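You operate a simulated robot arm through the tools that you are given. There is no shell and no other tool.

Carry out the task below with a simulated robot arm. There is one attempt and no reset: what you move stays moved.

JOB
The washer is on cotton by mistake. Pause, and restart it on easy care at cold with extra rinse.
Fine: nothing in the drum may shrink; leave the spin and auto dose buttons.

It is judged by the outcome, as a careful person would: the job done as asked, and still so three seconds after it is handed in. It fails if anything else is knocked over, pushed out of place, dropped, spilled or broken.

ROBOT AND FRAMES
A 7-joint arm with a two-finger gripper, fixed in place. Base frame: the origin is at the foot of the arm, x ahead of it, y to its left, z up; the work surface is at about z = 888. Readings come in mm, degrees, newtons and seconds.
With the tool pointing down near the work surface it reaches from about 320 to 760 mm from the base axis. Its first joint turns from -166.0 to 166.0 degrees. Payload 1.71 kg.
The tool frame sits at the grasp point between the pads (the TCP): z along the fingers, y along the line on which they close. The tips reach 20 mm beyond it. The gripper opens to 96 mm. The gripper's body begins 113 mm behind the TCP.
Orientation is told as [roll, pitch, yaw] about the base's x, y, z axes, in that order, counted from this pose: with the fingers straight down and closing along the base's y, the tool's x points along the base's -x, its y along +y and its z along -z.

CONTROLS
- The arm moves only by the tool jog_arm. Its argument "steps" is a list of rows, each a list of 3 entries, a list of its own where there are three numbers: the shift along the tool's x, y, z in units of 250 mm (1.0 is 250 mm), then the turn, a rotation vector about the tool's x, y, z in units of 90 degrees (1.0 is 90 degrees), then the opening, from 0 (shut) to 1 (fully open). In form: [[[tx, ty, tz], [wx, wy, wz], fingers], ...]. A call has 1 to 20 rows; each row is the pose to reach, as a shift and turn from the pose commanded when the call began, along the tool's axes at that moment. A call with a number of a shift or a turn outside -1 to 1 is refused whole. Each row takes 0.2 s and may step no farther than 50 mm and 8.6 degrees from the row before; otherwise, or with a gripper value out of range, the whole call is refused. Where a pose cannot be reached the arm comes as near as it can. A force on the tool above 40 N (or 10 N above the force at the start of the call, whichever is more), or a blocked arm, ends the call early, and 0.2 s more pass. The fingers move at their own pace (about 153 mm/s each) and stop on an object; they squeeze with about 33 N. The grip force told is the motor's: it shows also when the fingers shut on nothing. Time passes only in rows, and 0.2 s behind the last, so rows that repeat a pose let the fingers close. The reply holds the time, the measured pose of the TCP, the force on the tool along the base axes, the opening and the grip force, in the units named above and with some noise, with the torque about the TCP (base axes, N m) and any sound that the robot's microphone picked up.
- Cameras (640 x 400 px; columns grow to the right, rows downward): "scene" is fixed at [213.3, 641.9, 1488.1]; the picture's right is [-0.99, -0.16, 0.00], its down [-0.09, 0.53, -0.85] and it looks along [0.14, -0.83, -0.53] (base axes); focal length 339 px, centre (320, 200). "wrist" rides on the gripper at [66, 14, -145] in the tool frame; the picture's right is [-0.21, 0.98, 0.00], its down [-0.88, -0.18, -0.44] and it looks along [-0.44, -0.09, 0.90] (tool axes); focal length 275 px, centre (320, 200).
- camera(camera): a new picture of that camera. No time passes.
- lift_body(by): slides the trunk up (or, below 0, down) by that many mm; the arm rides with it, the base frame stays. It gives what a move gives, with no picture.
- locate(camera, pixels): there is no depth. For up to 12 entries [column, row, z] of the newest picture of that camera ("zoom" is the newest enlarged one), the place [x, y] in the base frame at which the ray of that pixel passes the height z, good to about 2 mm, but the place of the scene camera against the robot may be out by one fixed shift of up to 12 mm in any direction. No time passes.
- enlarge(camera, box): a new picture of the part [left, top, right, bottom] of that camera's present view, enlarged. No time passes.
- finish_job(): hands the job in; it is judged then, once.

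Open the gripper and draw the arm clear of the work before you hand the job in, unless the task says otherwise.

The tools are called after "Call:" as name(argument=value, ...) on one line, values as JSON. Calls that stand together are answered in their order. jog_arm: Moves the arm, as the interface text tells. Its arguments: {"type":"object","properties":{"steps":{"type":"array","items":{"type":"array"}}},"required":["steps"]} The other tools are called the same way: lift_body (by) slides the trunk up or down; camera (camera) takes a picture; locate (camera, pixels) gives the place at which the rays of pixels pass given heights; enlarge (camera, box) takes an enlarged picture of a part of a camera's view; finish_job () hands the job in.

At the start:

```text
clock: 0.0
tool_pos: [451.7, -259.6, 1170.0]
tcp_rot: [-0.1, 0.1, 0.0]
contact_force: [0.0, -1.2, -0.5]
ft_torque: [-0.01, -0.02, 0.0]
finger_gap: 96.1
grip_force: 0.1
trunk travel left (down, up): [-300.0, 86.0]
```

scene: 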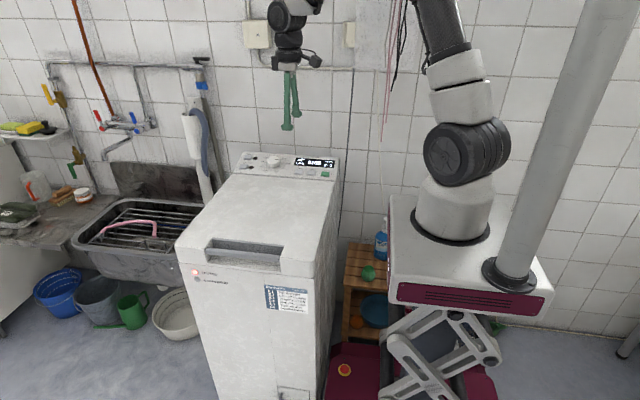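
wrist: 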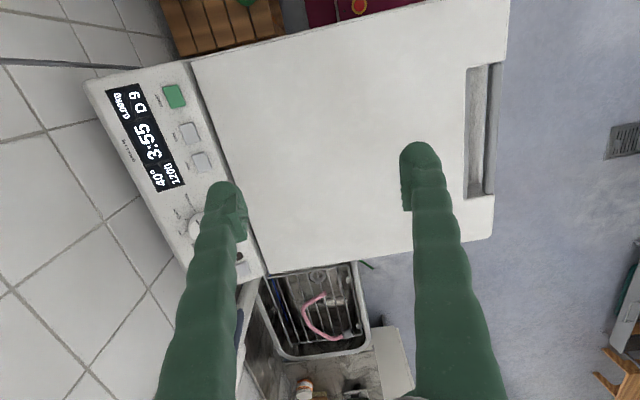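

The panel is at the back of the washer, around (285,163) in the scene and (150,150) in the wrist view. I'll enlarge both to read the controls.

Call:
enlarge(camera="scene", box=[230, 145, 345, 217])

Call:
enlarge(camera="wrist", box=[80, 60, 280, 290])

Call:
enlarge(camera="scene", box=[180, 255, 320, 345])

```text
5.56 times, centred on (288, 181) of scene
```

zoom: 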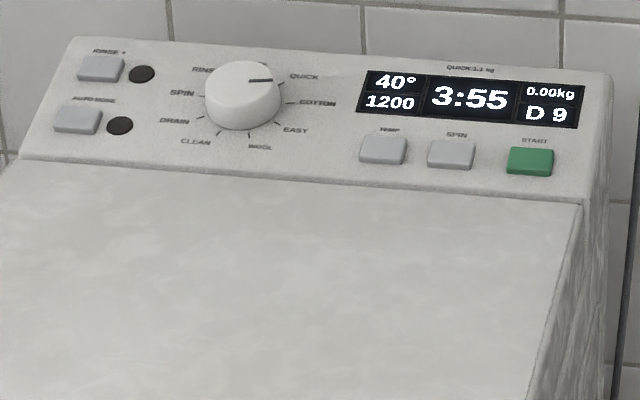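

```text
1.74 times, centred on (180, 175) of wrist
```

zoom: 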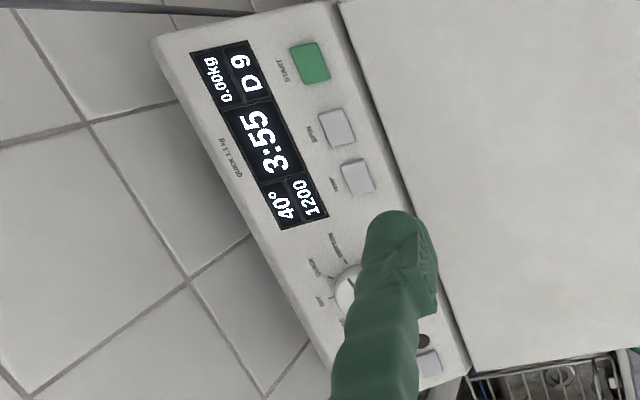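

```text
4.44 times, centred on (250, 300) of scene
```

zoom: 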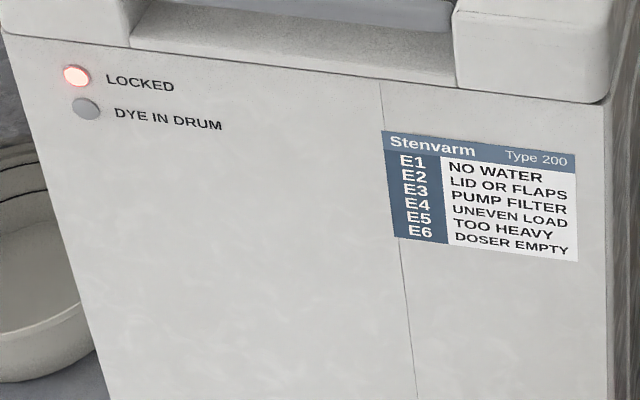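

The display shows 40° 1200 3:55, and the LOCKED lamp is on. The knob pointer lies on COTTON, with EASY one step clockwise. Next I'll locate the buttons from both cameras at several heights to work out the panel's place.

Call:
locate(camera="wrist", pixels=[[174, 96, 860], [174, 96, 890], [174, 96, 920], [189, 132, 890], [189, 132, 920], [200, 161, 890], [200, 161, 920], [192, 60, 890], [264, 274, 890], [88, 80, 890], [88, 80, 920], [495, 235, 890]])

Call:
locate(camera="scene", pixels=[[325.8, 174.2, 860], [325.8, 174.2, 890], [325.8, 174.2, 920], [299.3, 172, 890], [299.3, 172, 920], [311.6, 172.7, 890], [311.6, 172.7, 920], [248.4, 157.3, 890], [248.4, 157.3, 920], [244.5, 166.6, 890], [244.5, 166.6, 920]])

```text
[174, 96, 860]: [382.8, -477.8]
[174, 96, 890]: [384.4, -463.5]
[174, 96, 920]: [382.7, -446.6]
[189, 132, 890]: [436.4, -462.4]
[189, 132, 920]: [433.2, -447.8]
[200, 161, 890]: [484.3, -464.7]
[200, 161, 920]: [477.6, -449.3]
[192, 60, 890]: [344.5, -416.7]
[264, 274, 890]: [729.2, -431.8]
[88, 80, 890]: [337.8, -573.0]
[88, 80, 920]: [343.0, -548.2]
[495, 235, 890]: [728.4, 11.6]
```

```text
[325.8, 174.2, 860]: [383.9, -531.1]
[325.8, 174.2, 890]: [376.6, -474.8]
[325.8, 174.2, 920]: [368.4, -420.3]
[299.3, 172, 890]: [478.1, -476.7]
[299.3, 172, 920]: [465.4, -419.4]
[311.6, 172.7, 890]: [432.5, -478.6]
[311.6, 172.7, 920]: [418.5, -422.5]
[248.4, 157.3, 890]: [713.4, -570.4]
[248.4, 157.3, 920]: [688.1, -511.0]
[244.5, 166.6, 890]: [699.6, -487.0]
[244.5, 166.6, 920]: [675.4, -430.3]
```

The panel sits near z≈895-900: START is around (383,-460), SPIN (435,-460), TEMP (482,-461), with the knob and RINSE+ farther out. I'll move the arm over there for a second wrist view to triangulate them.

Call:
jog_arm(steps=[[[-0.15, -0.1, 0], [0, 0, 0], 0.5], [[-0.3, -0.2, 0], [0, 0, 0], 0], [[-0.4, -0.3, 0], [0, 0, 0], 0], [[-0.5, -0.4, 0], [0, 0, 0], 0]])

Call:
camera(camera="wrist")

```text
clock: 1.0
tool_pos: [561.0, -357.9, 1179.2]
tcp_rot: [-0.1, -0.6, 0.1]
contact_force: [0.4, 0.3, -0.1]
ft_torque: [0.0, 0.04, -0.02]
finger_gap: 0.2
grip_force: 29.3
trunk travel left (down, up): [-300.0, 86.0]
```

```text
taken
```

wrist: 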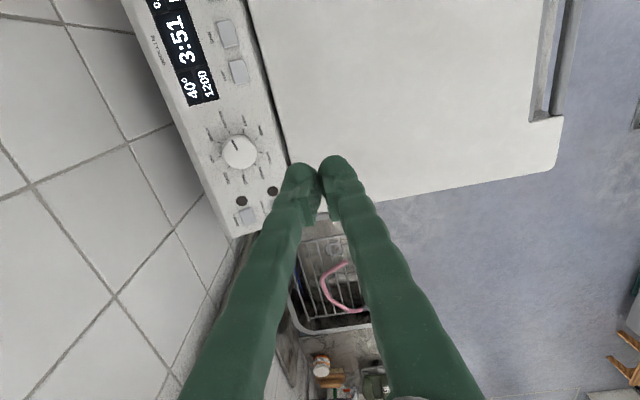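

The reach limit is near here, and the countdown runs fast (3:55 to 3:51 within 1 s), so I should pause soon. In this view SPIN is at (227,34), TEMP (239,71), the knob (239,152) and a button at (246,214); I'll locate these for height.

Call:
enlarge(camera="wrist", box=[140, 0, 340, 240])

Call:
locate(camera="wrist", pixels=[[227, 34, 890], [227, 34, 920], [239, 71, 890], [239, 71, 920], [239, 152, 900], [239, 152, 930], [246, 215, 890], [246, 215, 920], [273, 191, 890], [241, 200, 890], [241, 200, 920], [290, 165, 890]])

```text
1.67 times, centred on (240, 120) of wrist
```

zoom: 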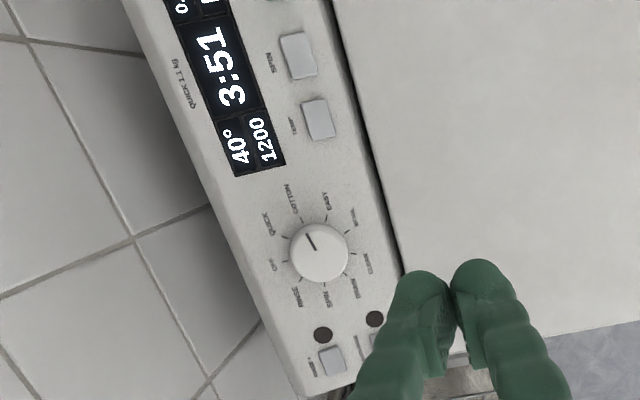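

```text
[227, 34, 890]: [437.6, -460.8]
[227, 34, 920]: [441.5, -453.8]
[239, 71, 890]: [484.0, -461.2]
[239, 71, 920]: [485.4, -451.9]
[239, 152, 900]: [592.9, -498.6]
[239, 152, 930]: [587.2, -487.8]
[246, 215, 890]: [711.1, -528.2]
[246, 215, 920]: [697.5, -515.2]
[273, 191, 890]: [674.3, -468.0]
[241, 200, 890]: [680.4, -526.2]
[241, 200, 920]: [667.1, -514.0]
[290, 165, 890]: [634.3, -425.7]
```

SPIN and TEMP triangulate to z≈889, START is at about (384,-462), and the dial has 9 positions 40° apart, with EASY the next one clockwise. I'm moving above START with the fingers shut.

Call:
jog_arm(steps=[[[0.118, -0.07, 0.12], [0, 0, 0], 0], [[0.236, -0.14, 0.24], [0, 0, 0], 0], [[0.354, -0.21, 0.36], [0, 0, 0], 0], [[0.472, -0.28, 0.48], [0, 0, 0], 0], [[0.59, -0.35, 0.6], [0, 0, 0], 0], [[0.708, -0.416, 0.716], [0, 0, 0], 0], [[0.708, -0.416, 0.716], [0, 0, 0], 0]])

Call:
camera(camera="wrist")

```text
clock: 2.6
tool_pos: [384.8, -459.9, 998.0]
tcp_rot: [-0.1, -0.8, 0.0]
contact_force: [0.5, 0.0, 0.4]
ft_torque: [-0.01, 0.02, 0.01]
finger_gap: 0.0
grip_force: 29.5
trunk travel left (down, up): [-300.0, 86.0]
```

```text
taken
```

wrist: 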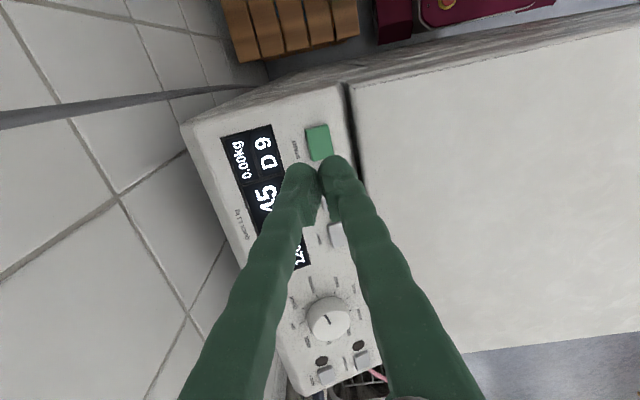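

START appears at (319,142), the knob at (328,318), RINSE+ at (325,373) and AUTO DOSE at (362,360). I'll locate them from this nearer view.

Call:
locate(camera="wrist", pixels=[[319, 142, 880], [319, 142, 890], [319, 142, 900], [328, 318, 890], [328, 318, 910], [328, 318, 930], [325, 373, 890], [325, 373, 910], [362, 360, 890], [362, 360, 910], [345, 85, 890], [182, 124, 900]])

Call:
enlarge(camera="wrist", box=[260, 250, 400, 400])

```text
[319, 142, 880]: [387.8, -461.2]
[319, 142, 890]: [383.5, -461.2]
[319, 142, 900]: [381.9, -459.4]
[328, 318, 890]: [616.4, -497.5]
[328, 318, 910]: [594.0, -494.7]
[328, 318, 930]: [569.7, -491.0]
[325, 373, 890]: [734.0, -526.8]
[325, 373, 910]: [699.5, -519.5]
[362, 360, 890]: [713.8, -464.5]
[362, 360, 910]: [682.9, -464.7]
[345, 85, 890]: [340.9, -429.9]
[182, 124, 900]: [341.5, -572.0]
```

```text
2.67 times, centred on (330, 325) of wrist
```

zoom: 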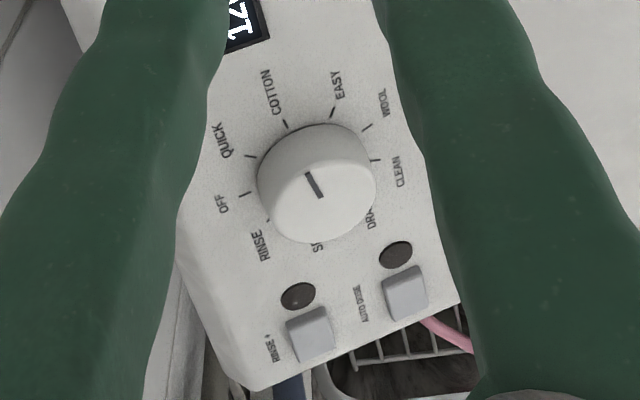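

START is at (383.5,-461,890), right below the fingertips, so I'm lowering there and pressing in small steps.

Call:
jog_arm(steps=[[[0.004, -0.004, 0.16], [0, 0, 0], 0], [[0.004, -0.004, 0.3], [0, 0, 0], 0], [[0.004, -0.004, 0.34], [0, 0, 0], 0], [[0.004, -0.004, 0.352], [0, 0, 0], 0], [[0.004, -0.004, 0.36], [0, 0, 0], 0]])

Call:
camera(camera="scene")

```text
clock: 3.7
tool_pos: [371.2, -466.5, 919.7]
tcp_rot: [-0.3, -1.8, 0.1]
contact_force: [-0.5, -1.8, 1.4]
ft_torque: [0.02, 0.0, 0.02]
finger_gap: 0.0
grip_force: 29.9
trunk travel left (down, up): [-300.0, 86.0]
heard: click, click
stopped in row 5: the force on the tool passed its limit at 44 N (the readings are from after the stop); the commanded pose is now the measured one
```

```text
taken
```

scene: 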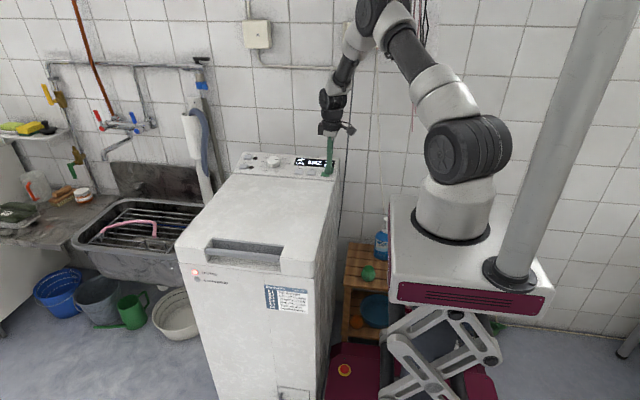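

I heard two clicks and the arm backed off to z≈920. I'll check the display to see whether it paused.

Call:
enlarge(camera="scene", box=[230, 145, 345, 217])

Call:
camera(camera="wrist")

Call:
enlarge(camera="scene", box=[180, 255, 250, 300])

```text
5.56 times, centred on (288, 181) of scene
```

zoom: 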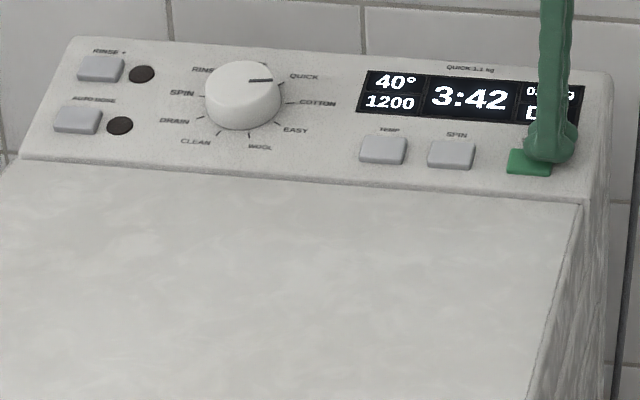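

```text
taken
```

wrist: 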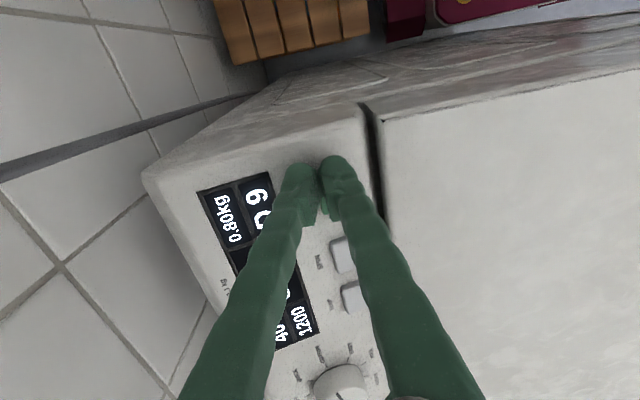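

```text
8.89 times, centred on (215, 278) of scene
```

zoom: 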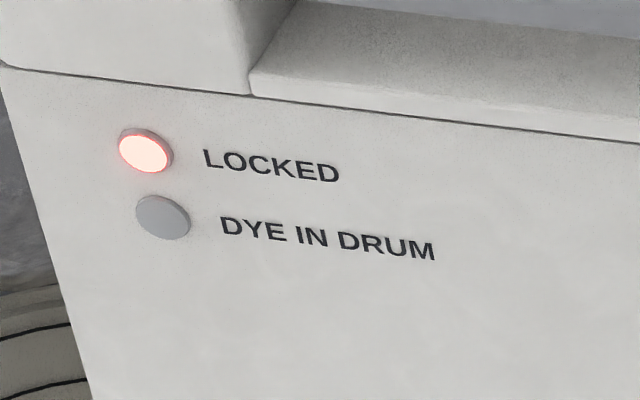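

The display reads 3:42 with 0.80kg. I'll raise the arm and see whether the countdown has stopped.

Call:
jog_arm(steps=[[[0, 0, -0.08], [0, 0, 0], 0], [[-0.048, 0.02, -0.16], [0, 0, 0], 0], [[-0.048, 0.02, -0.28], [0, 0.02, 0], 0]])

Call:
enlarge(camera="scene", box=[230, 145, 345, 217])

Call:
camera(camera="wrist")

```text
clock: 4.5
tool_pos: [382.5, -459.9, 991.5]
tcp_rot: [-0.3, 0.0, 0.1]
contact_force: [0.4, 1.2, 0.7]
ft_torque: [0.0, -0.01, 0.03]
finger_gap: 0.0
grip_force: 29.5
trunk travel left (down, up): [-300.0, 86.0]
```

```text
5.56 times, centred on (288, 181) of scene
```

zoom: 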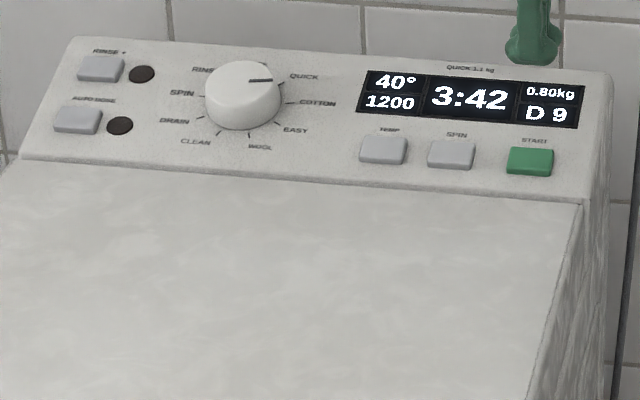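

```text
taken
```

wrist: 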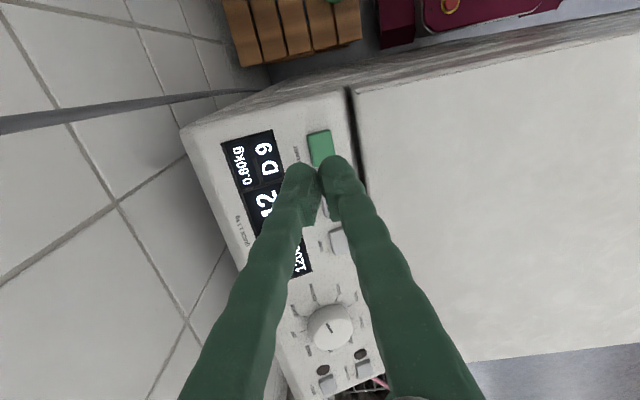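

The display still reads 3:42 0.8 s later, so the washer is paused. Next is the knob at about (592,-495), top z≈911, on a panel tilted roughly 11°; I'll hover over it with the fingers open and tilted to match.

Call:
jog_arm(steps=[[[-0.17, -0.018, 0.0], [0.06, 0, 0], 0.3], [[-0.34, -0.036, 0.01], [0.122, 0, 0], 0.78], [[-0.51, -0.053, 0.02], [0.122, 0, 0], 0.78], [[-0.68, -0.07, 0.03], [0.122, 0, 0], 0.78], [[-0.838, -0.088, 0.05], [0.122, 0, 0], 0.78], [[-0.838, -0.088, 0.05], [0.122, 0, 0], 0.78]])

Call:
camera(camera="wrist")

Call:
enlarge(camera="scene", box=[230, 135, 345, 207])

```text
clock: 5.9
tool_pos: [593.3, -475.5, 978.0]
tcp_rot: [-11.3, -0.1, 0.0]
contact_force: [-0.8, 0.3, 0.7]
ft_torque: [0.01, -0.02, 0.03]
finger_gap: 74.8
grip_force: 0.1
trunk travel left (down, up): [-300.0, 86.0]
```

```text
taken
```

wrist: 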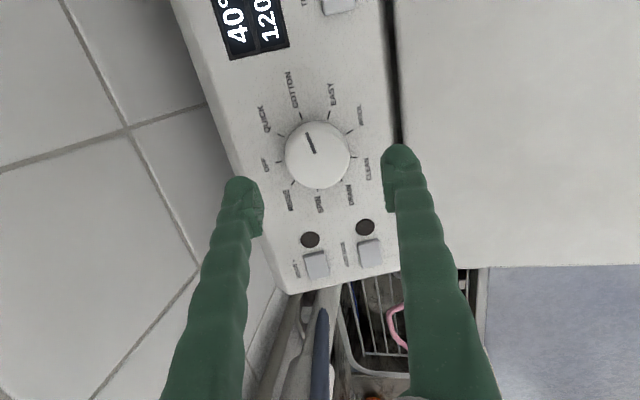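

```text
5.56 times, centred on (288, 171) of scene
```

zoom: 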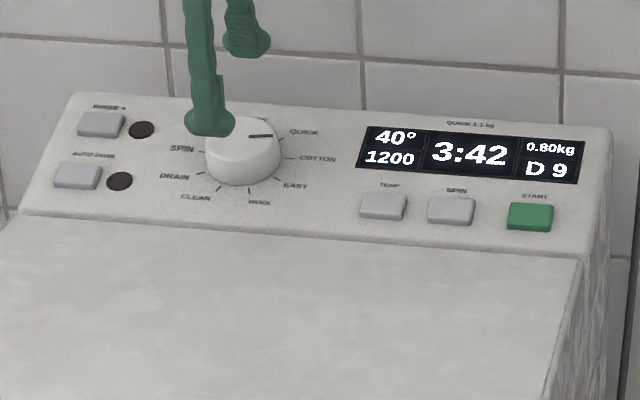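

The gripper hovers over the knob, which is at (318,154) in the wrist view with its pointer on COTTON. I'll relocate the knob and RINSE+ from here, plus TEMP.

Call:
locate(camera="wrist", pixels=[[318, 154, 905], [318, 154, 912], [318, 154, 918], [286, 154, 912], [350, 154, 912], [316, 264, 900], [316, 264, 908], [370, 252, 890], [370, 252, 900], [310, 240, 900], [366, 227, 890], [338, 3, 890]])

```text
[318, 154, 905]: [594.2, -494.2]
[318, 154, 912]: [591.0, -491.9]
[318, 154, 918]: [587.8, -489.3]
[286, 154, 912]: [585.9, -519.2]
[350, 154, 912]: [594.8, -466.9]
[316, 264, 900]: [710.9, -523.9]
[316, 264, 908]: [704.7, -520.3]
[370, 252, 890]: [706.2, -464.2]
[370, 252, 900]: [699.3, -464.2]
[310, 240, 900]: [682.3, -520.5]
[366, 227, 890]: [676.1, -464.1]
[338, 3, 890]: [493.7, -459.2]
```

The knob top centre comes out at (591,-493,911) with a diameter of about 53 mm, and RINSE+ at (705,-520,907). I'm lowering along the knob's axis with the fingers still open.

Call:
jog_arm(steps=[[[0.009, -0.016, 0.08], [0, 0, 0], 0.78], [[0.009, -0.016, 0.16], [0, 0, 0], 0.78], [[0.009, -0.016, 0.21], [0, 0, 0], 0.78], [[0.009, -0.016, 0.236], [0, 0, 0], 0.78], [[0.009, -0.016, 0.236], [0, 0, 0], 0.78]])

Call:
camera(camera="wrist")

Call:
enlarge(camera="scene", box=[230, 135, 345, 207])

```text
clock: 7.1
tool_pos: [589.7, -496.5, 926.6]
tcp_rot: [-11.5, -0.2, 0.1]
contact_force: [-4.3, 8.7, 20.5]
ft_torque: [-0.93, 0.05, -0.24]
finger_gap: 75.6
grip_force: 0.2
trunk travel left (down, up): [-300.0, 86.0]
```

```text
taken
```

wrist: 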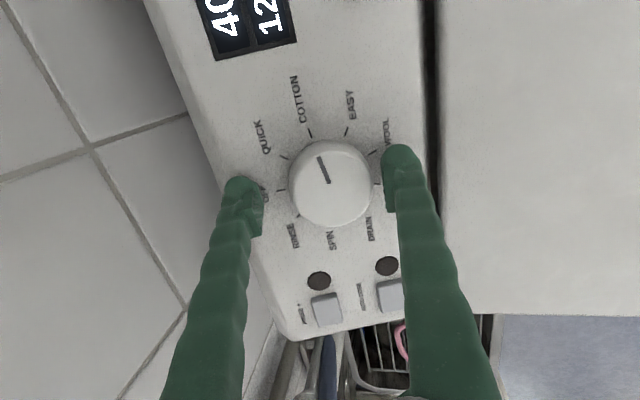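

```text
5.56 times, centred on (288, 171) of scene
```

zoom: 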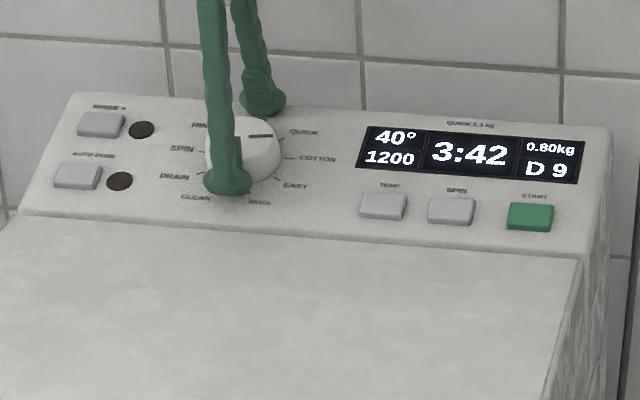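

I read about 20 N with the back finger touching the panel, so the panel tilts a bit more than I assumed, and y drifted to -496.5. I'll relocate the knob from this close view before adjusting.

Call:
locate(camera="wrist", pixels=[[331, 183, 905], [331, 183, 911], [331, 183, 917], [290, 183, 911], [372, 183, 911], [327, 309, 900], [327, 309, 908], [327, 309, 916], [318, 281, 905], [387, 265, 890]])

Call:
enlarge(camera="wrist", box=[200, 80, 440, 240])

```text
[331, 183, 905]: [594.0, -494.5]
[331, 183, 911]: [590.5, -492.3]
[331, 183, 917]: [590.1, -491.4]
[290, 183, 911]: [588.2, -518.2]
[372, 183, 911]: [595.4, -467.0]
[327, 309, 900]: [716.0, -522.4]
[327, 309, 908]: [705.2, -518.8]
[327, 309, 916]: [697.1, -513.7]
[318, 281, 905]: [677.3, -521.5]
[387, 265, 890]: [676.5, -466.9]
```

```text
2.50 times, centred on (320, 160) of wrist
```

zoom: 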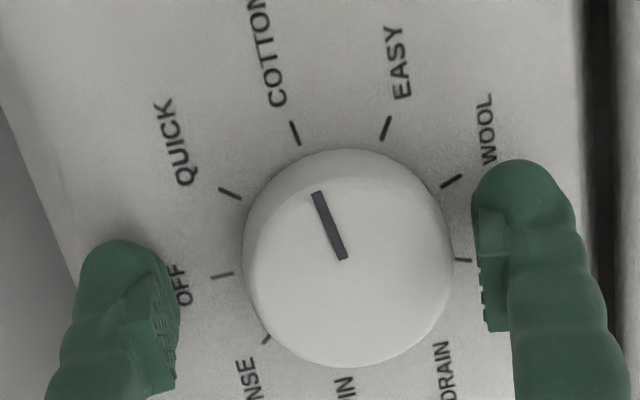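

The knob centre stays at (591,-492,911), so I'm about 5 mm too far back and need a few more degrees of tilt. I'll raise slightly, shift +y and tilt 4° more.

Call:
jog_arm(steps=[[[-0.003, 0.015, -0.035], [0.02, 0, 0], 0.78], [[-0.005, 0.031, -0.035], [0.044, 0, 0], 0.78], [[-0.005, 0.031, -0.009], [0.044, 0, 0], 0.78], [[-0.005, 0.031, -0.009], [0.044, 0, 0], 0.78]])

Call:
enlarge(camera="wrist", box=[200, 80, 440, 240])

Call:
enlarge(camera="scene", box=[240, 135, 320, 185])

```text
clock: 8.1
tool_pos: [591.3, -488.4, 922.0]
tcp_rot: [-15.3, -0.1, 0.1]
contact_force: [-0.8, 0.1, 0.2]
ft_torque: [-0.01, 0.02, -0.01]
finger_gap: 75.0
grip_force: 0.1
trunk travel left (down, up): [-300.0, 86.0]
```

```text
2.50 times, centred on (320, 160) of wrist
```

zoom: 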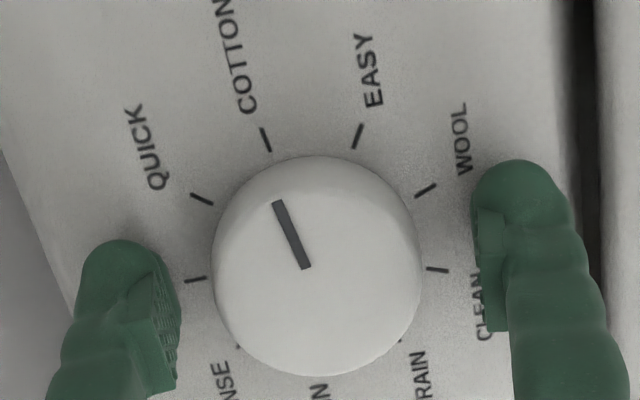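

```text
8.00 times, centred on (280, 160) of scene
```

zoom: 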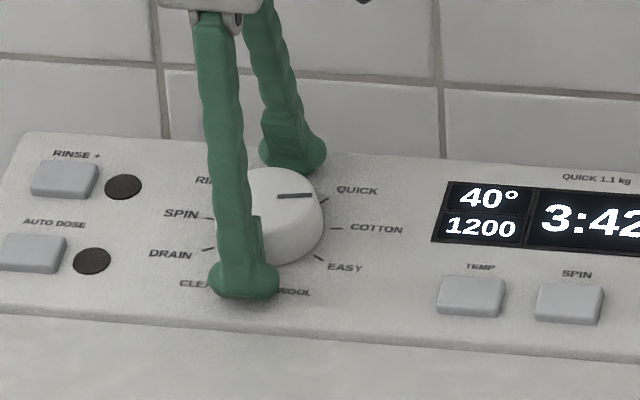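

I have no contact now and the fingers straddle the knob about evenly. Closing on it.

Call:
jog_arm(steps=[[[0, 0, 0], [0, 0, 0], 0.6], [[0, 0, 0], [0, 0, 0], 0.45], [[0, 0, 0], [0, 0, 0], 0.35]])

Call:
enlarge(camera="wrist", box=[200, 80, 440, 240])

```text
clock: 8.9
tool_pos: [590.4, -489.3, 922.2]
tcp_rot: [-15.4, -0.1, 0.1]
contact_force: [0.9, -6.4, 3.8]
ft_torque: [-0.16, 0.03, -0.03]
finger_gap: 49.1
grip_force: 35.1
trunk travel left (down, up): [-300.0, 86.0]
```

```text
2.50 times, centred on (320, 160) of wrist
```

zoom: 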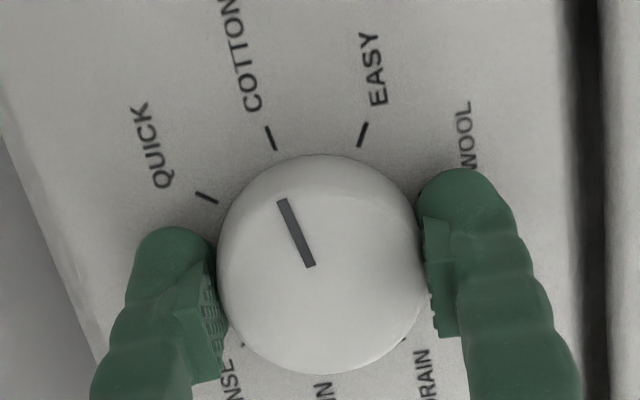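

The knob is gripped at a 49 mm gap. I'm turning +40° about the tool's z axis, which is clockwise from above, towards EASY.

Call:
jog_arm(steps=[[[0, 0, 0], [0, 0, 0.09], 0.3], [[0, 0, 0], [0, 0, 0.18], 0.3], [[0, 0, 0], [0, 0, 0.27], 0.3], [[0, 0, 0], [0, 0, 0.36], 0.3], [[0, 0, 0], [0, 0, 0.445], 0.3], [[0, 0, 0], [0, 0, 0.445], 0.3]])

Call:
camera(camera="wrist")

Call:
enlarge(camera="scene", box=[240, 135, 340, 197])

```text
clock: 10.3
tool_pos: [591.2, -488.2, 921.9]
tcp_rot: [-11.8, -9.8, -39.0]
contact_force: [-6.3, 1.3, 10.1]
ft_torque: [-0.09, 0.15, -0.11]
finger_gap: 49.0
grip_force: 35.2
trunk travel left (down, up): [-300.0, 86.0]
```

```text
taken
```

wrist: 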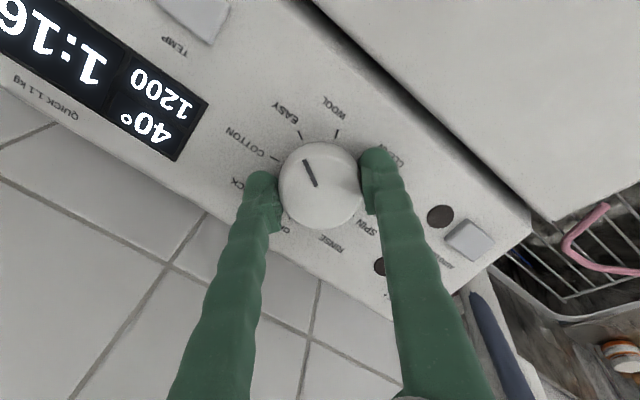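

```text
6.40 times, centred on (290, 166) of scene
```

zoom: 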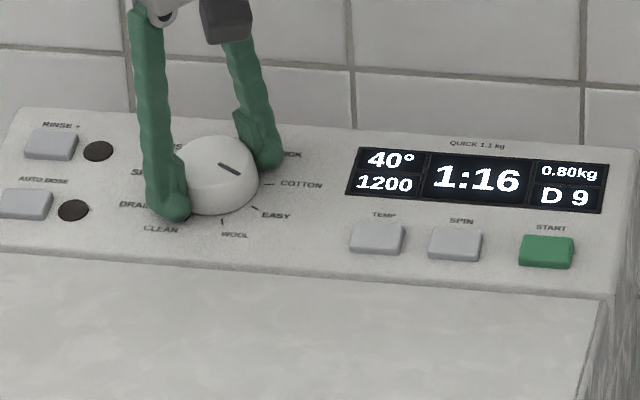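

The display changed to 1:16 and the pointer at (309,172) aims at EASY. I'm opening the fingers and backing off along the knob's axis.

Call:
jog_arm(steps=[[[0, 0, 0], [0, 0, 0], 0.6], [[0, 0, 0], [0, 0, 0], 0.78], [[0, 0, -0.12], [0, 0, 0], 0.78], [[0, 0, -0.3], [0, 0, 0], 0.78], [[0, 0, -0.4], [0, 0, 0], 0.78]])

Call:
enlarge(camera="scene", box=[240, 135, 340, 197])

Call:
camera(camera="wrist")

```text
clock: 11.5
tool_pos: [592.6, -461.8, 1018.0]
tcp_rot: [-11.9, -9.8, -39.0]
contact_force: [-0.7, -0.5, -0.3]
ft_torque: [0.01, -0.02, -0.03]
finger_gap: 74.8
grip_force: 0.1
trunk travel left (down, up): [-300.0, 86.0]
```

```text
6.40 times, centred on (290, 166) of scene
```

zoom: 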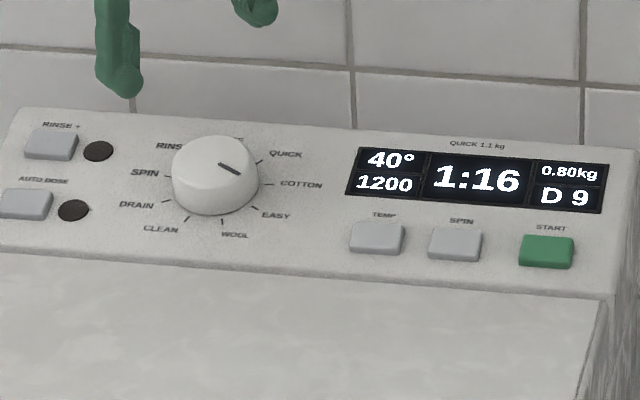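

```text
taken
```

wrist: 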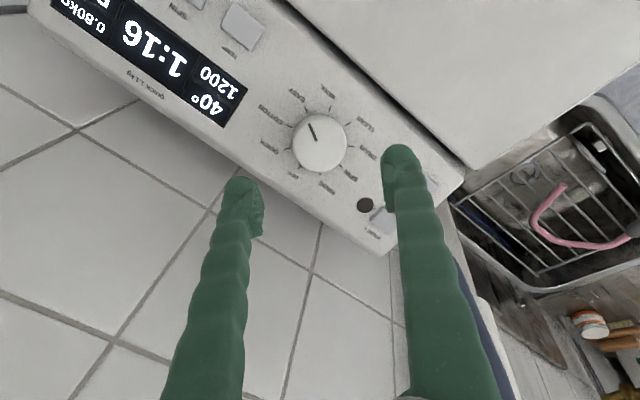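

EASY is selected (40° 1200 1:16). RINSE+ at about (705,-520,907) is beyond vertical reach, so I'll close the fingers and tilt the tool about 40° outward, hovering above it.

Call:
jog_arm(steps=[[[-0.085, 0.03, 0.01], [-0.028, -0.068, 0.002], 0.3], [[-0.17, 0.059, 0.05], [-0.056, -0.135, 0.003], 0], [[-0.254, 0.089, 0.1], [-0.085, -0.203, 0.005], 0], [[-0.339, 0.118, 0.16], [-0.113, -0.27, 0.006], 0], [[-0.424, 0.148, 0.222], [-0.141, -0.338, 0.008], 0], [[-0.424, 0.148, 0.222], [-0.141, -0.338, 0.008], 0]])

Call:
camera(camera="wrist")

Call:
camera(camera="scene")

```text
clock: 12.9
tool_pos: [699.5, -515.0, 974.8]
tcp_rot: [0.0, -40.2, -36.3]
contact_force: [-0.8, 0.5, 0.2]
ft_torque: [-0.01, -0.01, 0.02]
finger_gap: 0.2
grip_force: 29.5
trunk travel left (down, up): [-300.0, 86.0]
```

```text
taken
```

wrist: 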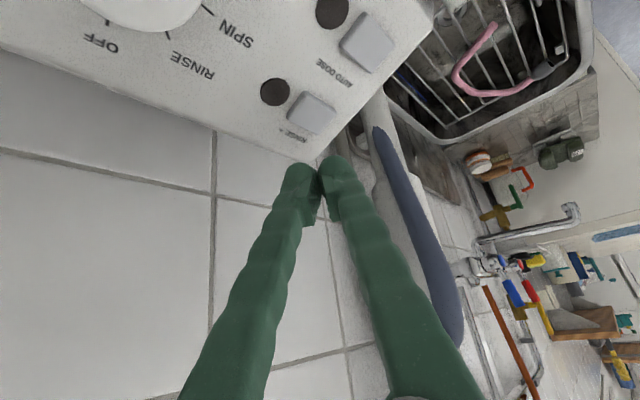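

```text
taken
```

scene: 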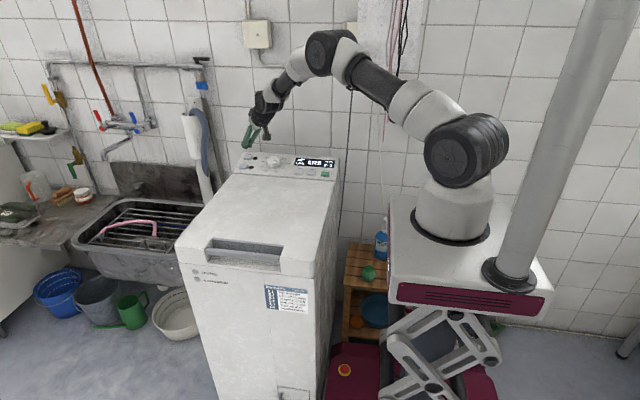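

The arm reached the tilted hover. The main display now looks different (near (313,162)) and the LOCKED lamp looks off, so I'll enlarge both.

Call:
enlarge(camera="scene", box=[240, 135, 340, 197])

Call:
enlarge(camera="scene", box=[180, 255, 250, 300])

Call:
locate(camera="wrist", pixels=[[313, 114, 900], [313, 114, 905], [313, 114, 910], [275, 92, 905], [368, 42, 893]])

```text
6.40 times, centred on (290, 166) of scene
```

zoom: 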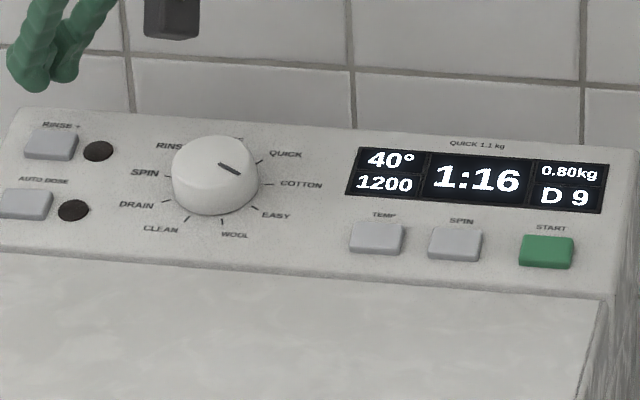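

```text
8.89 times, centred on (215, 278) of scene
```

zoom: 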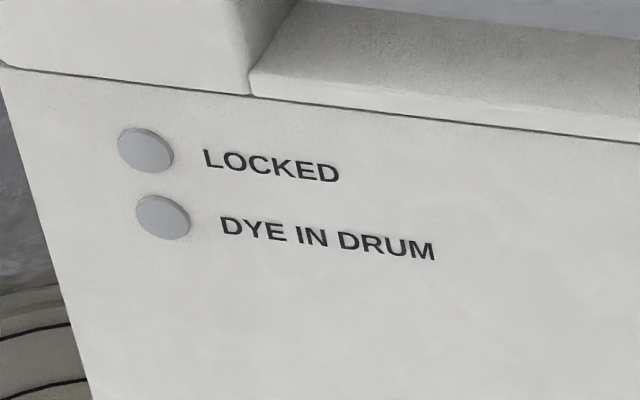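

```text
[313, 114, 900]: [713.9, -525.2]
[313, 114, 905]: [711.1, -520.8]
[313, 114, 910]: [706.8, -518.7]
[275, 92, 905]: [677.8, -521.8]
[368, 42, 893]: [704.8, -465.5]
```

The display does read 1:16, and the lid is unlocked while paused. RINSE+ is at about (707,-520,908), so I'm lowering the tilted fingertips onto it in small steps.

Call:
jog_arm(steps=[[[0.05, 0.002, 0.063], [0, 0, 0], 0], [[0.099, 0.004, 0.126], [0, 0, 0], 0], [[0.113, 0, 0.146], [0, 0, 0], 0], [[0.12, -0.001, 0.156], [0, 0, 0], 0]])

Call:
camera(camera="wrist")

Call:
enlarge(camera="scene", box=[230, 135, 310, 185])

```text
clock: 13.9
tool_pos: [700.4, -516.4, 932.4]
tcp_rot: [0.0, -40.8, -36.3]
contact_force: [-3.2, 8.6, 30.5]
ft_torque: [-0.1, 0.18, 0.13]
finger_gap: 0.0
grip_force: 29.1
trunk travel left (down, up): [-300.0, 86.0]
heard: click
```

```text
taken
```

wrist: 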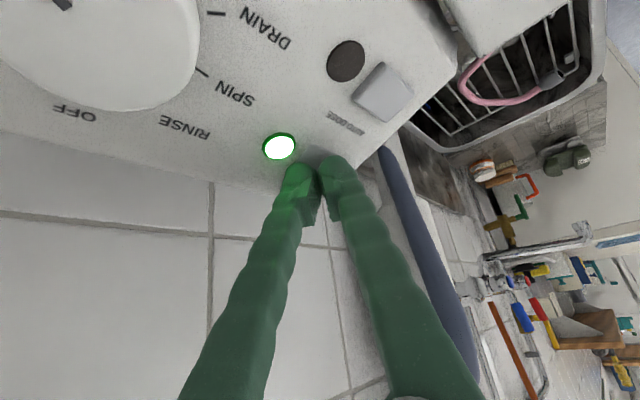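

```text
8.00 times, centred on (270, 160) of scene
```

zoom: 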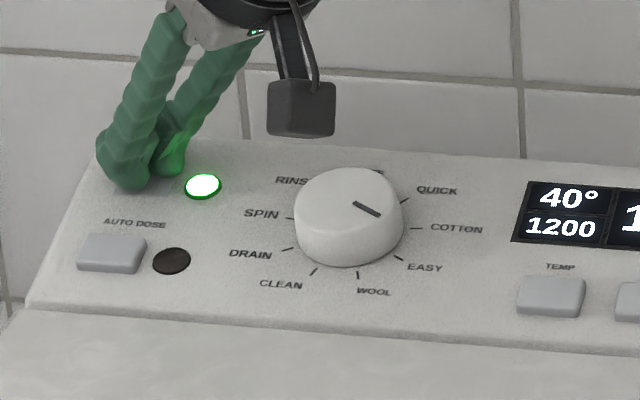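

One click and the RINSE+ lamp is lit green. I'm raising straight up off the button.

Call:
jog_arm(steps=[[[-0.04, 0, -0.05], [0, 0, 0], 0], [[-0.116, 0, -0.138], [0, 0, 0], 0], [[-0.2, 0, -0.24], [0, 0, 0], 0], [[-0.2, 0, -0.24], [0, 0, 0], 0]])

Call:
enlarge(camera="scene", box=[230, 135, 340, 205])

```text
clock: 14.9
tool_pos: [699.5, -517.7, 1003.4]
tcp_rot: [0.0, -39.9, -36.4]
contact_force: [-0.6, 0.0, -0.2]
ft_torque: [0.0, -0.02, 0.0]
finger_gap: 0.1
grip_force: 29.5
trunk travel left (down, up): [-300.0, 86.0]
```

```text
5.71 times, centred on (285, 170) of scene
```

zoom: 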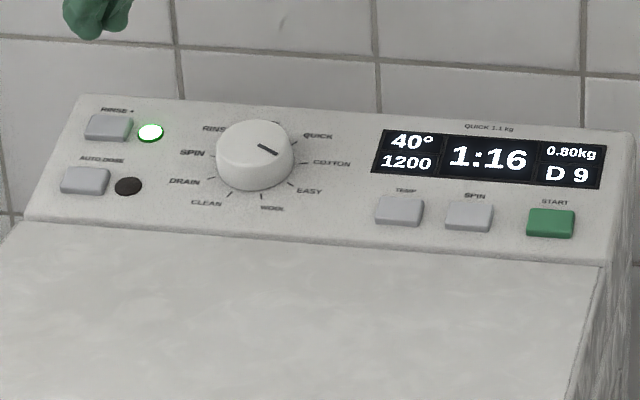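

RINSE+ stays lit, and the display reads 40° 1200 1:16. Now I'm moving to a vertical hover above TEMP at about (484,-462).

Call:
jog_arm(steps=[[[0.095, -0.047, -0.07], [-0.02, 0.061, -0.055], 0], [[0.19, -0.095, -0.14], [-0.04, 0.123, -0.11], 0], [[0.285, -0.142, -0.21], [-0.06, 0.184, -0.166], 0], [[0.381, -0.189, -0.279], [-0.081, 0.245, -0.221], 0], [[0.476, -0.236, -0.349], [-0.101, 0.306, -0.276], 0], [[0.571, -0.284, -0.419], [-0.121, 0.368, -0.332], 0], [[0.666, -0.331, -0.489], [-0.141, 0.429, -0.387], 0], [[0.666, -0.331, -0.489], [-0.141, 0.429, -0.387], 0]])

Call:
camera(camera="wrist")

Call:
enlarge(camera="scene", box=[230, 135, 340, 205])

```text
clock: 16.7
tool_pos: [481.8, -461.2, 991.4]
tcp_rot: [-0.1, 0.0, 0.1]
contact_force: [-0.2, 0.2, -0.9]
ft_torque: [0.0, 0.03, 0.02]
finger_gap: 0.0
grip_force: 29.5
trunk travel left (down, up): [-300.0, 86.0]
```

```text
taken
```

wrist: 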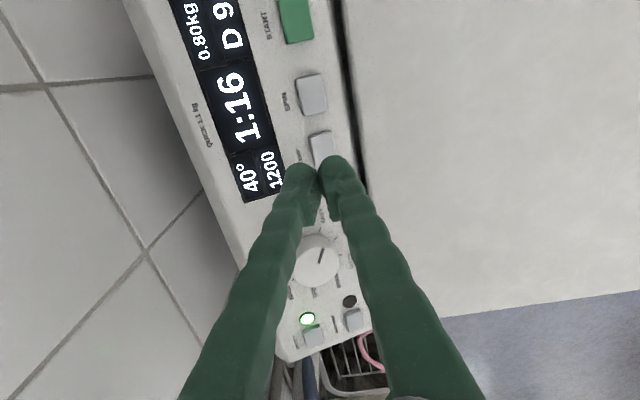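

```text
5.71 times, centred on (285, 170) of scene
```

zoom: 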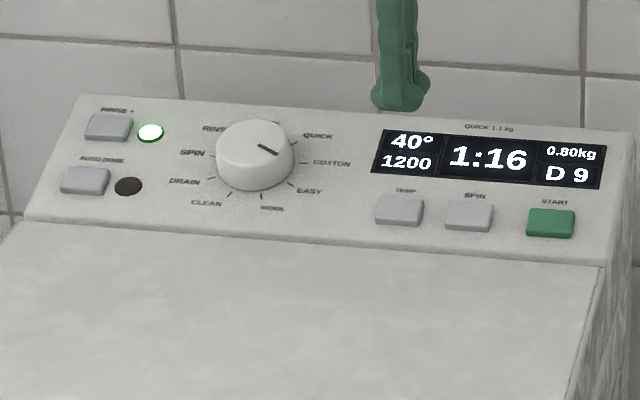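

TEMP is at (321,145) and SPIN at (312,94) in the wrist view. I'll confirm their places before pressing.

Call:
locate(camera="wrist", pixels=[[321, 146, 893], [312, 94, 893], [321, 133, 893], [297, 20, 893]])

```text
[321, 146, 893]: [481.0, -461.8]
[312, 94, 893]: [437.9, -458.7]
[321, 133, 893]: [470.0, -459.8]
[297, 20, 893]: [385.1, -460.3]
```

TEMP centres at about (484,-461). I'm lowering gently onto it, more shallowly than on START.

Call:
jog_arm(steps=[[[-0.012, 0, 0.15], [0, 0, 0], 0], [[-0.012, 0, 0.29], [0, 0, 0], 0], [[-0.012, 0, 0.306], [0, 0, 0], 0], [[-0.012, 0, 0.314], [0, 0, 0], 0]])

Call:
enlarge(camera="scene", box=[230, 135, 340, 205])

```text
clock: 17.7
tool_pos: [483.4, -460.3, 914.4]
tcp_rot: [-0.3, -0.2, 0.0]
contact_force: [-10.6, 3.6, 36.9]
ft_torque: [-0.19, 0.31, 0.14]
finger_gap: 0.0
grip_force: 29.5
trunk travel left (down, up): [-300.0, 86.0]
heard: click
```

```text
5.71 times, centred on (285, 170) of scene
```

zoom: 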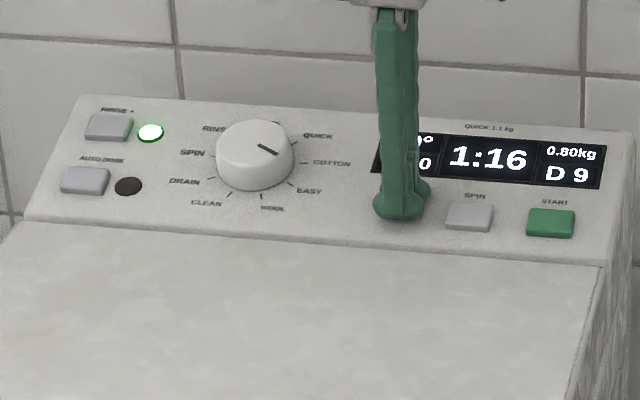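

One click came at z≈914 with 37 N. I'll lift off the button and read the temperature.

Call:
jog_arm(steps=[[[0, 0, -0.06], [0, 0, 0], 0], [[0, 0, -0.12], [0, 0, 0], 0]])

Call:
enlarge(camera="scene", box=[230, 135, 340, 205])

Call:
camera(camera="wrist")

```text
clock: 18.3
tool_pos: [485.9, -459.9, 937.9]
tcp_rot: [0.0, 0.0, 0.0]
contact_force: [0.5, 0.2, 0.1]
ft_torque: [-0.01, 0.01, 0.01]
finger_gap: 0.1
grip_force: 29.8
trunk travel left (down, up): [-300.0, 86.0]
```

```text
5.71 times, centred on (285, 170) of scene
```

zoom: 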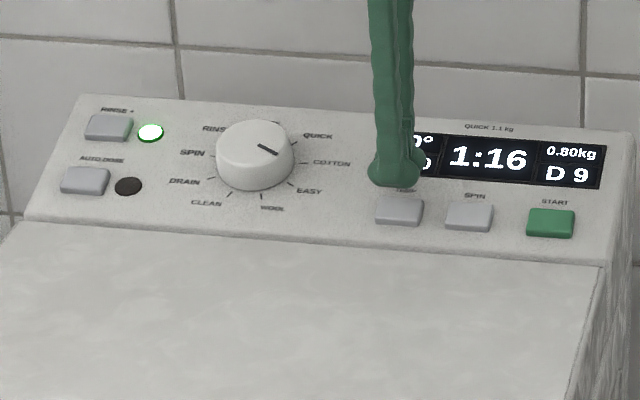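

```text
taken
```

wrist: 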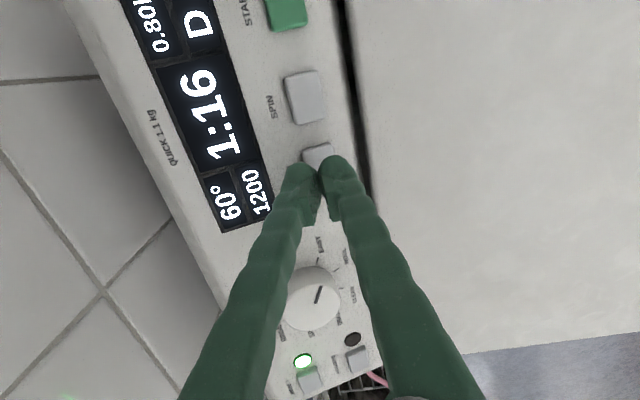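

The temperature now reads 60°, so TEMP steps upward and should cycle round to cold. I'm pressing again and lifting.

Call:
jog_arm(steps=[[[0, 0, 0.08], [0, 0, 0], 0], [[0, 0, 0.11], [0, 0, 0], 0], [[0, 0, 0.12], [0, 0, 0], 0], [[0, 0, 0.06], [0, 0, 0], 0], [[0, 0, 0], [0, 0, 0], 0]])

Call:
camera(camera="wrist")

```text
clock: 19.5
tool_pos: [486.6, -459.5, 940.8]
tcp_rot: [0.0, -0.1, 0.0]
contact_force: [-0.4, 0.7, -0.4]
ft_torque: [-0.01, -0.04, 0.0]
finger_gap: 0.0
grip_force: 29.4
trunk travel left (down, up): [-300.0, 86.0]
heard: click
```

```text
taken
```

wrist: 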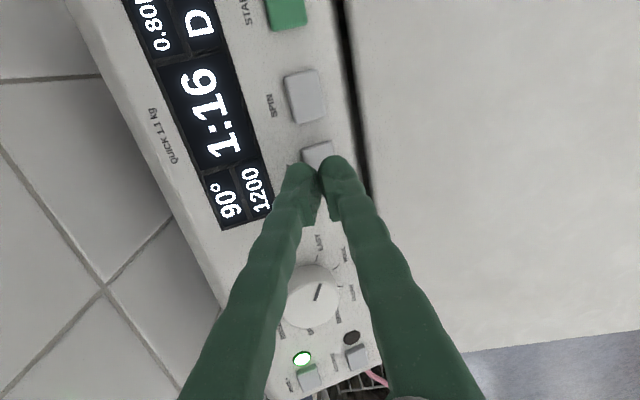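

It reads 90° now, with one click per press. Pressing again to continue the cycle.

Call:
jog_arm(steps=[[[0, 0, 0.08], [0, 0, 0], 0], [[0, 0, 0.11], [0, 0, 0], 0], [[0, 0, 0.12], [0, 0, 0], 0], [[0, 0, 0.06], [0, 0, 0], 0], [[0, 0, 0], [0, 0, 0], 0]])

Call:
camera(camera="wrist")

```text
clock: 20.7
tool_pos: [486.9, -459.6, 939.9]
tcp_rot: [0.0, 0.0, 0.0]
contact_force: [-0.1, -0.5, -0.5]
ft_torque: [0.02, 0.04, -0.03]
finger_gap: 0.0
grip_force: 29.9
trunk travel left (down, up): [-300.0, 86.0]
heard: click
```

```text
taken
```

wrist: 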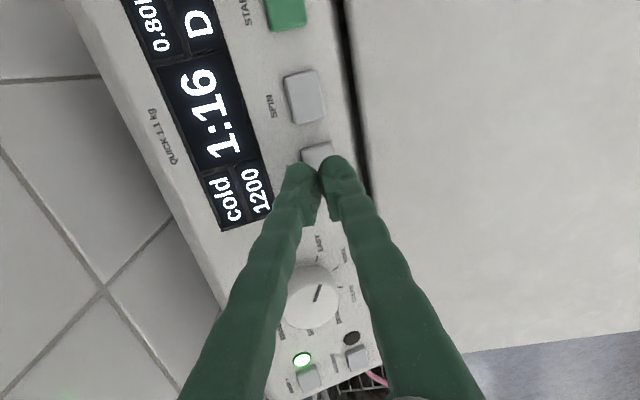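

The display reads cold 1200 1:16 with RINSE+ lit. Next I'm moving over to START at about (384,-461).

Call:
jog_arm(steps=[[[0.0, 0, -0.12], [0, 0, 0], 0], [[0.15, 0, -0.2], [0, 0, 0], 0], [[0.3, -0.003, -0.2], [0, 0, 0], 0], [[0.405, -0.005, -0.2], [0, 0, 0], 0], [[0.405, -0.005, -0.2], [0, 0, 0], 0]])

Call:
camera(camera="wrist")

Call:
enlarge(camera="scene", box=[230, 135, 340, 205])

```text
clock: 21.9
tool_pos: [383.9, -461.4, 989.9]
tcp_rot: [0.0, 0.0, -0.1]
contact_force: [0.4, 0.0, 1.0]
ft_torque: [-0.02, -0.01, 0.0]
finger_gap: 0.1
grip_force: 29.8
trunk travel left (down, up): [-300.0, 86.0]
```

```text
taken
```

wrist: 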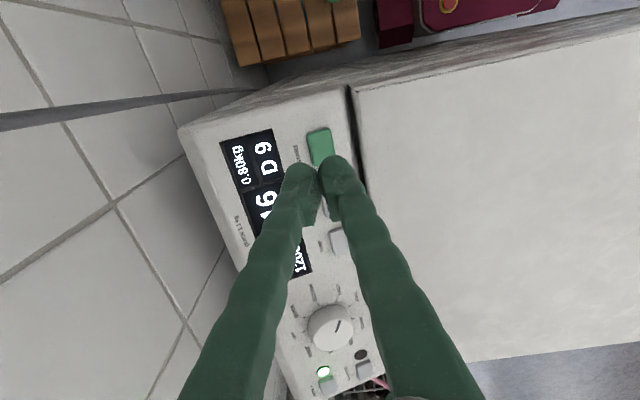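

```text
5.71 times, centred on (285, 170) of scene
```

zoom: 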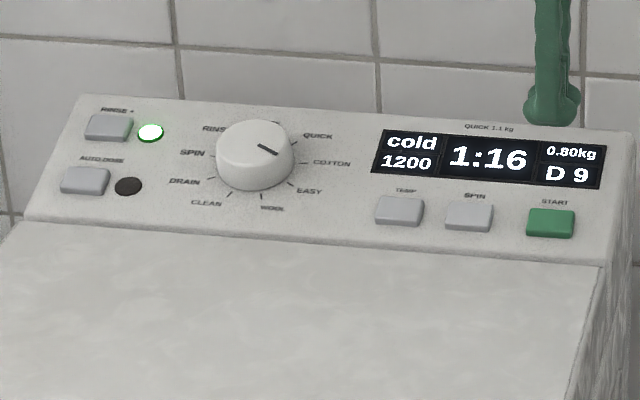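

Settings read cold, 1200, 1:16, RINSE+ lit and pointer on EASY. Pressing START gently and lifting off.

Call:
jog_arm(steps=[[[-0.003, 0, 0.15], [0, 0, 0], 0], [[-0.003, 0, 0.28], [0, 0, 0], 0], [[-0.003, 0, 0.3], [0, 0, 0], 0], [[-0.003, 0, 0.309], [0, 0, 0], 0], [[-0.003, 0, 0.25], [0, 0, 0], 0], [[-0.003, 0, 0.15], [0, 0, 0], 0]])

Call:
camera(camera="scene")

Call:
enlarge(camera="scene", box=[230, 135, 340, 205])

Call:
enlarge(camera="scene", box=[180, 255, 250, 300])

```text
clock: 23.3
tool_pos: [386.9, -461.1, 951.9]
tcp_rot: [0.0, -0.1, 0.1]
contact_force: [-0.3, 0.0, 0.4]
ft_torque: [0.01, -0.01, -0.03]
finger_gap: 0.0
grip_force: 29.5
trunk travel left (down, up): [-300.0, 86.0]
heard: click
```

```text
taken
```

scene: 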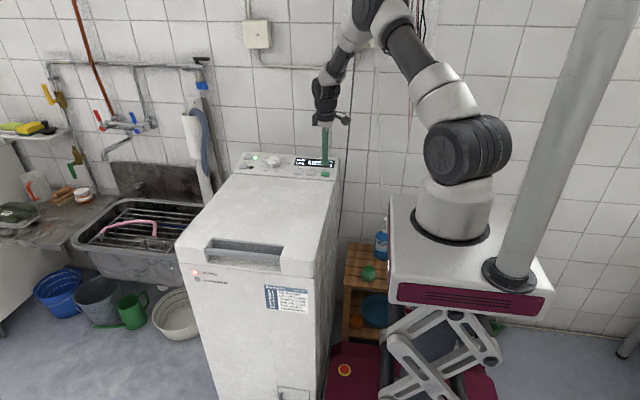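

```text
5.71 times, centred on (285, 170) of scene
```

zoom: 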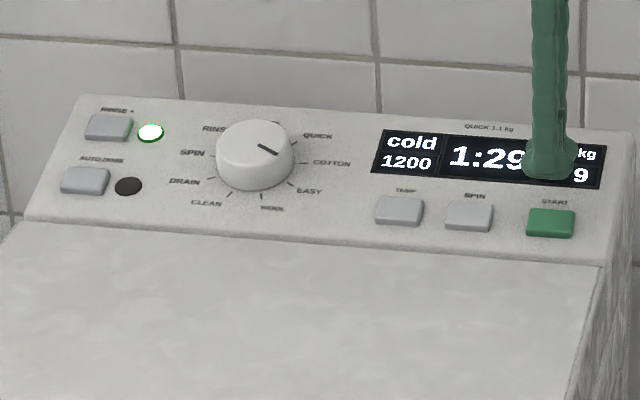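

```text
8.89 times, centred on (215, 278) of scene
```

zoom: 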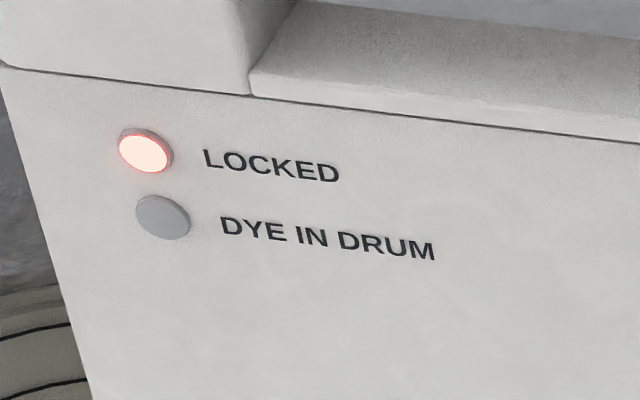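

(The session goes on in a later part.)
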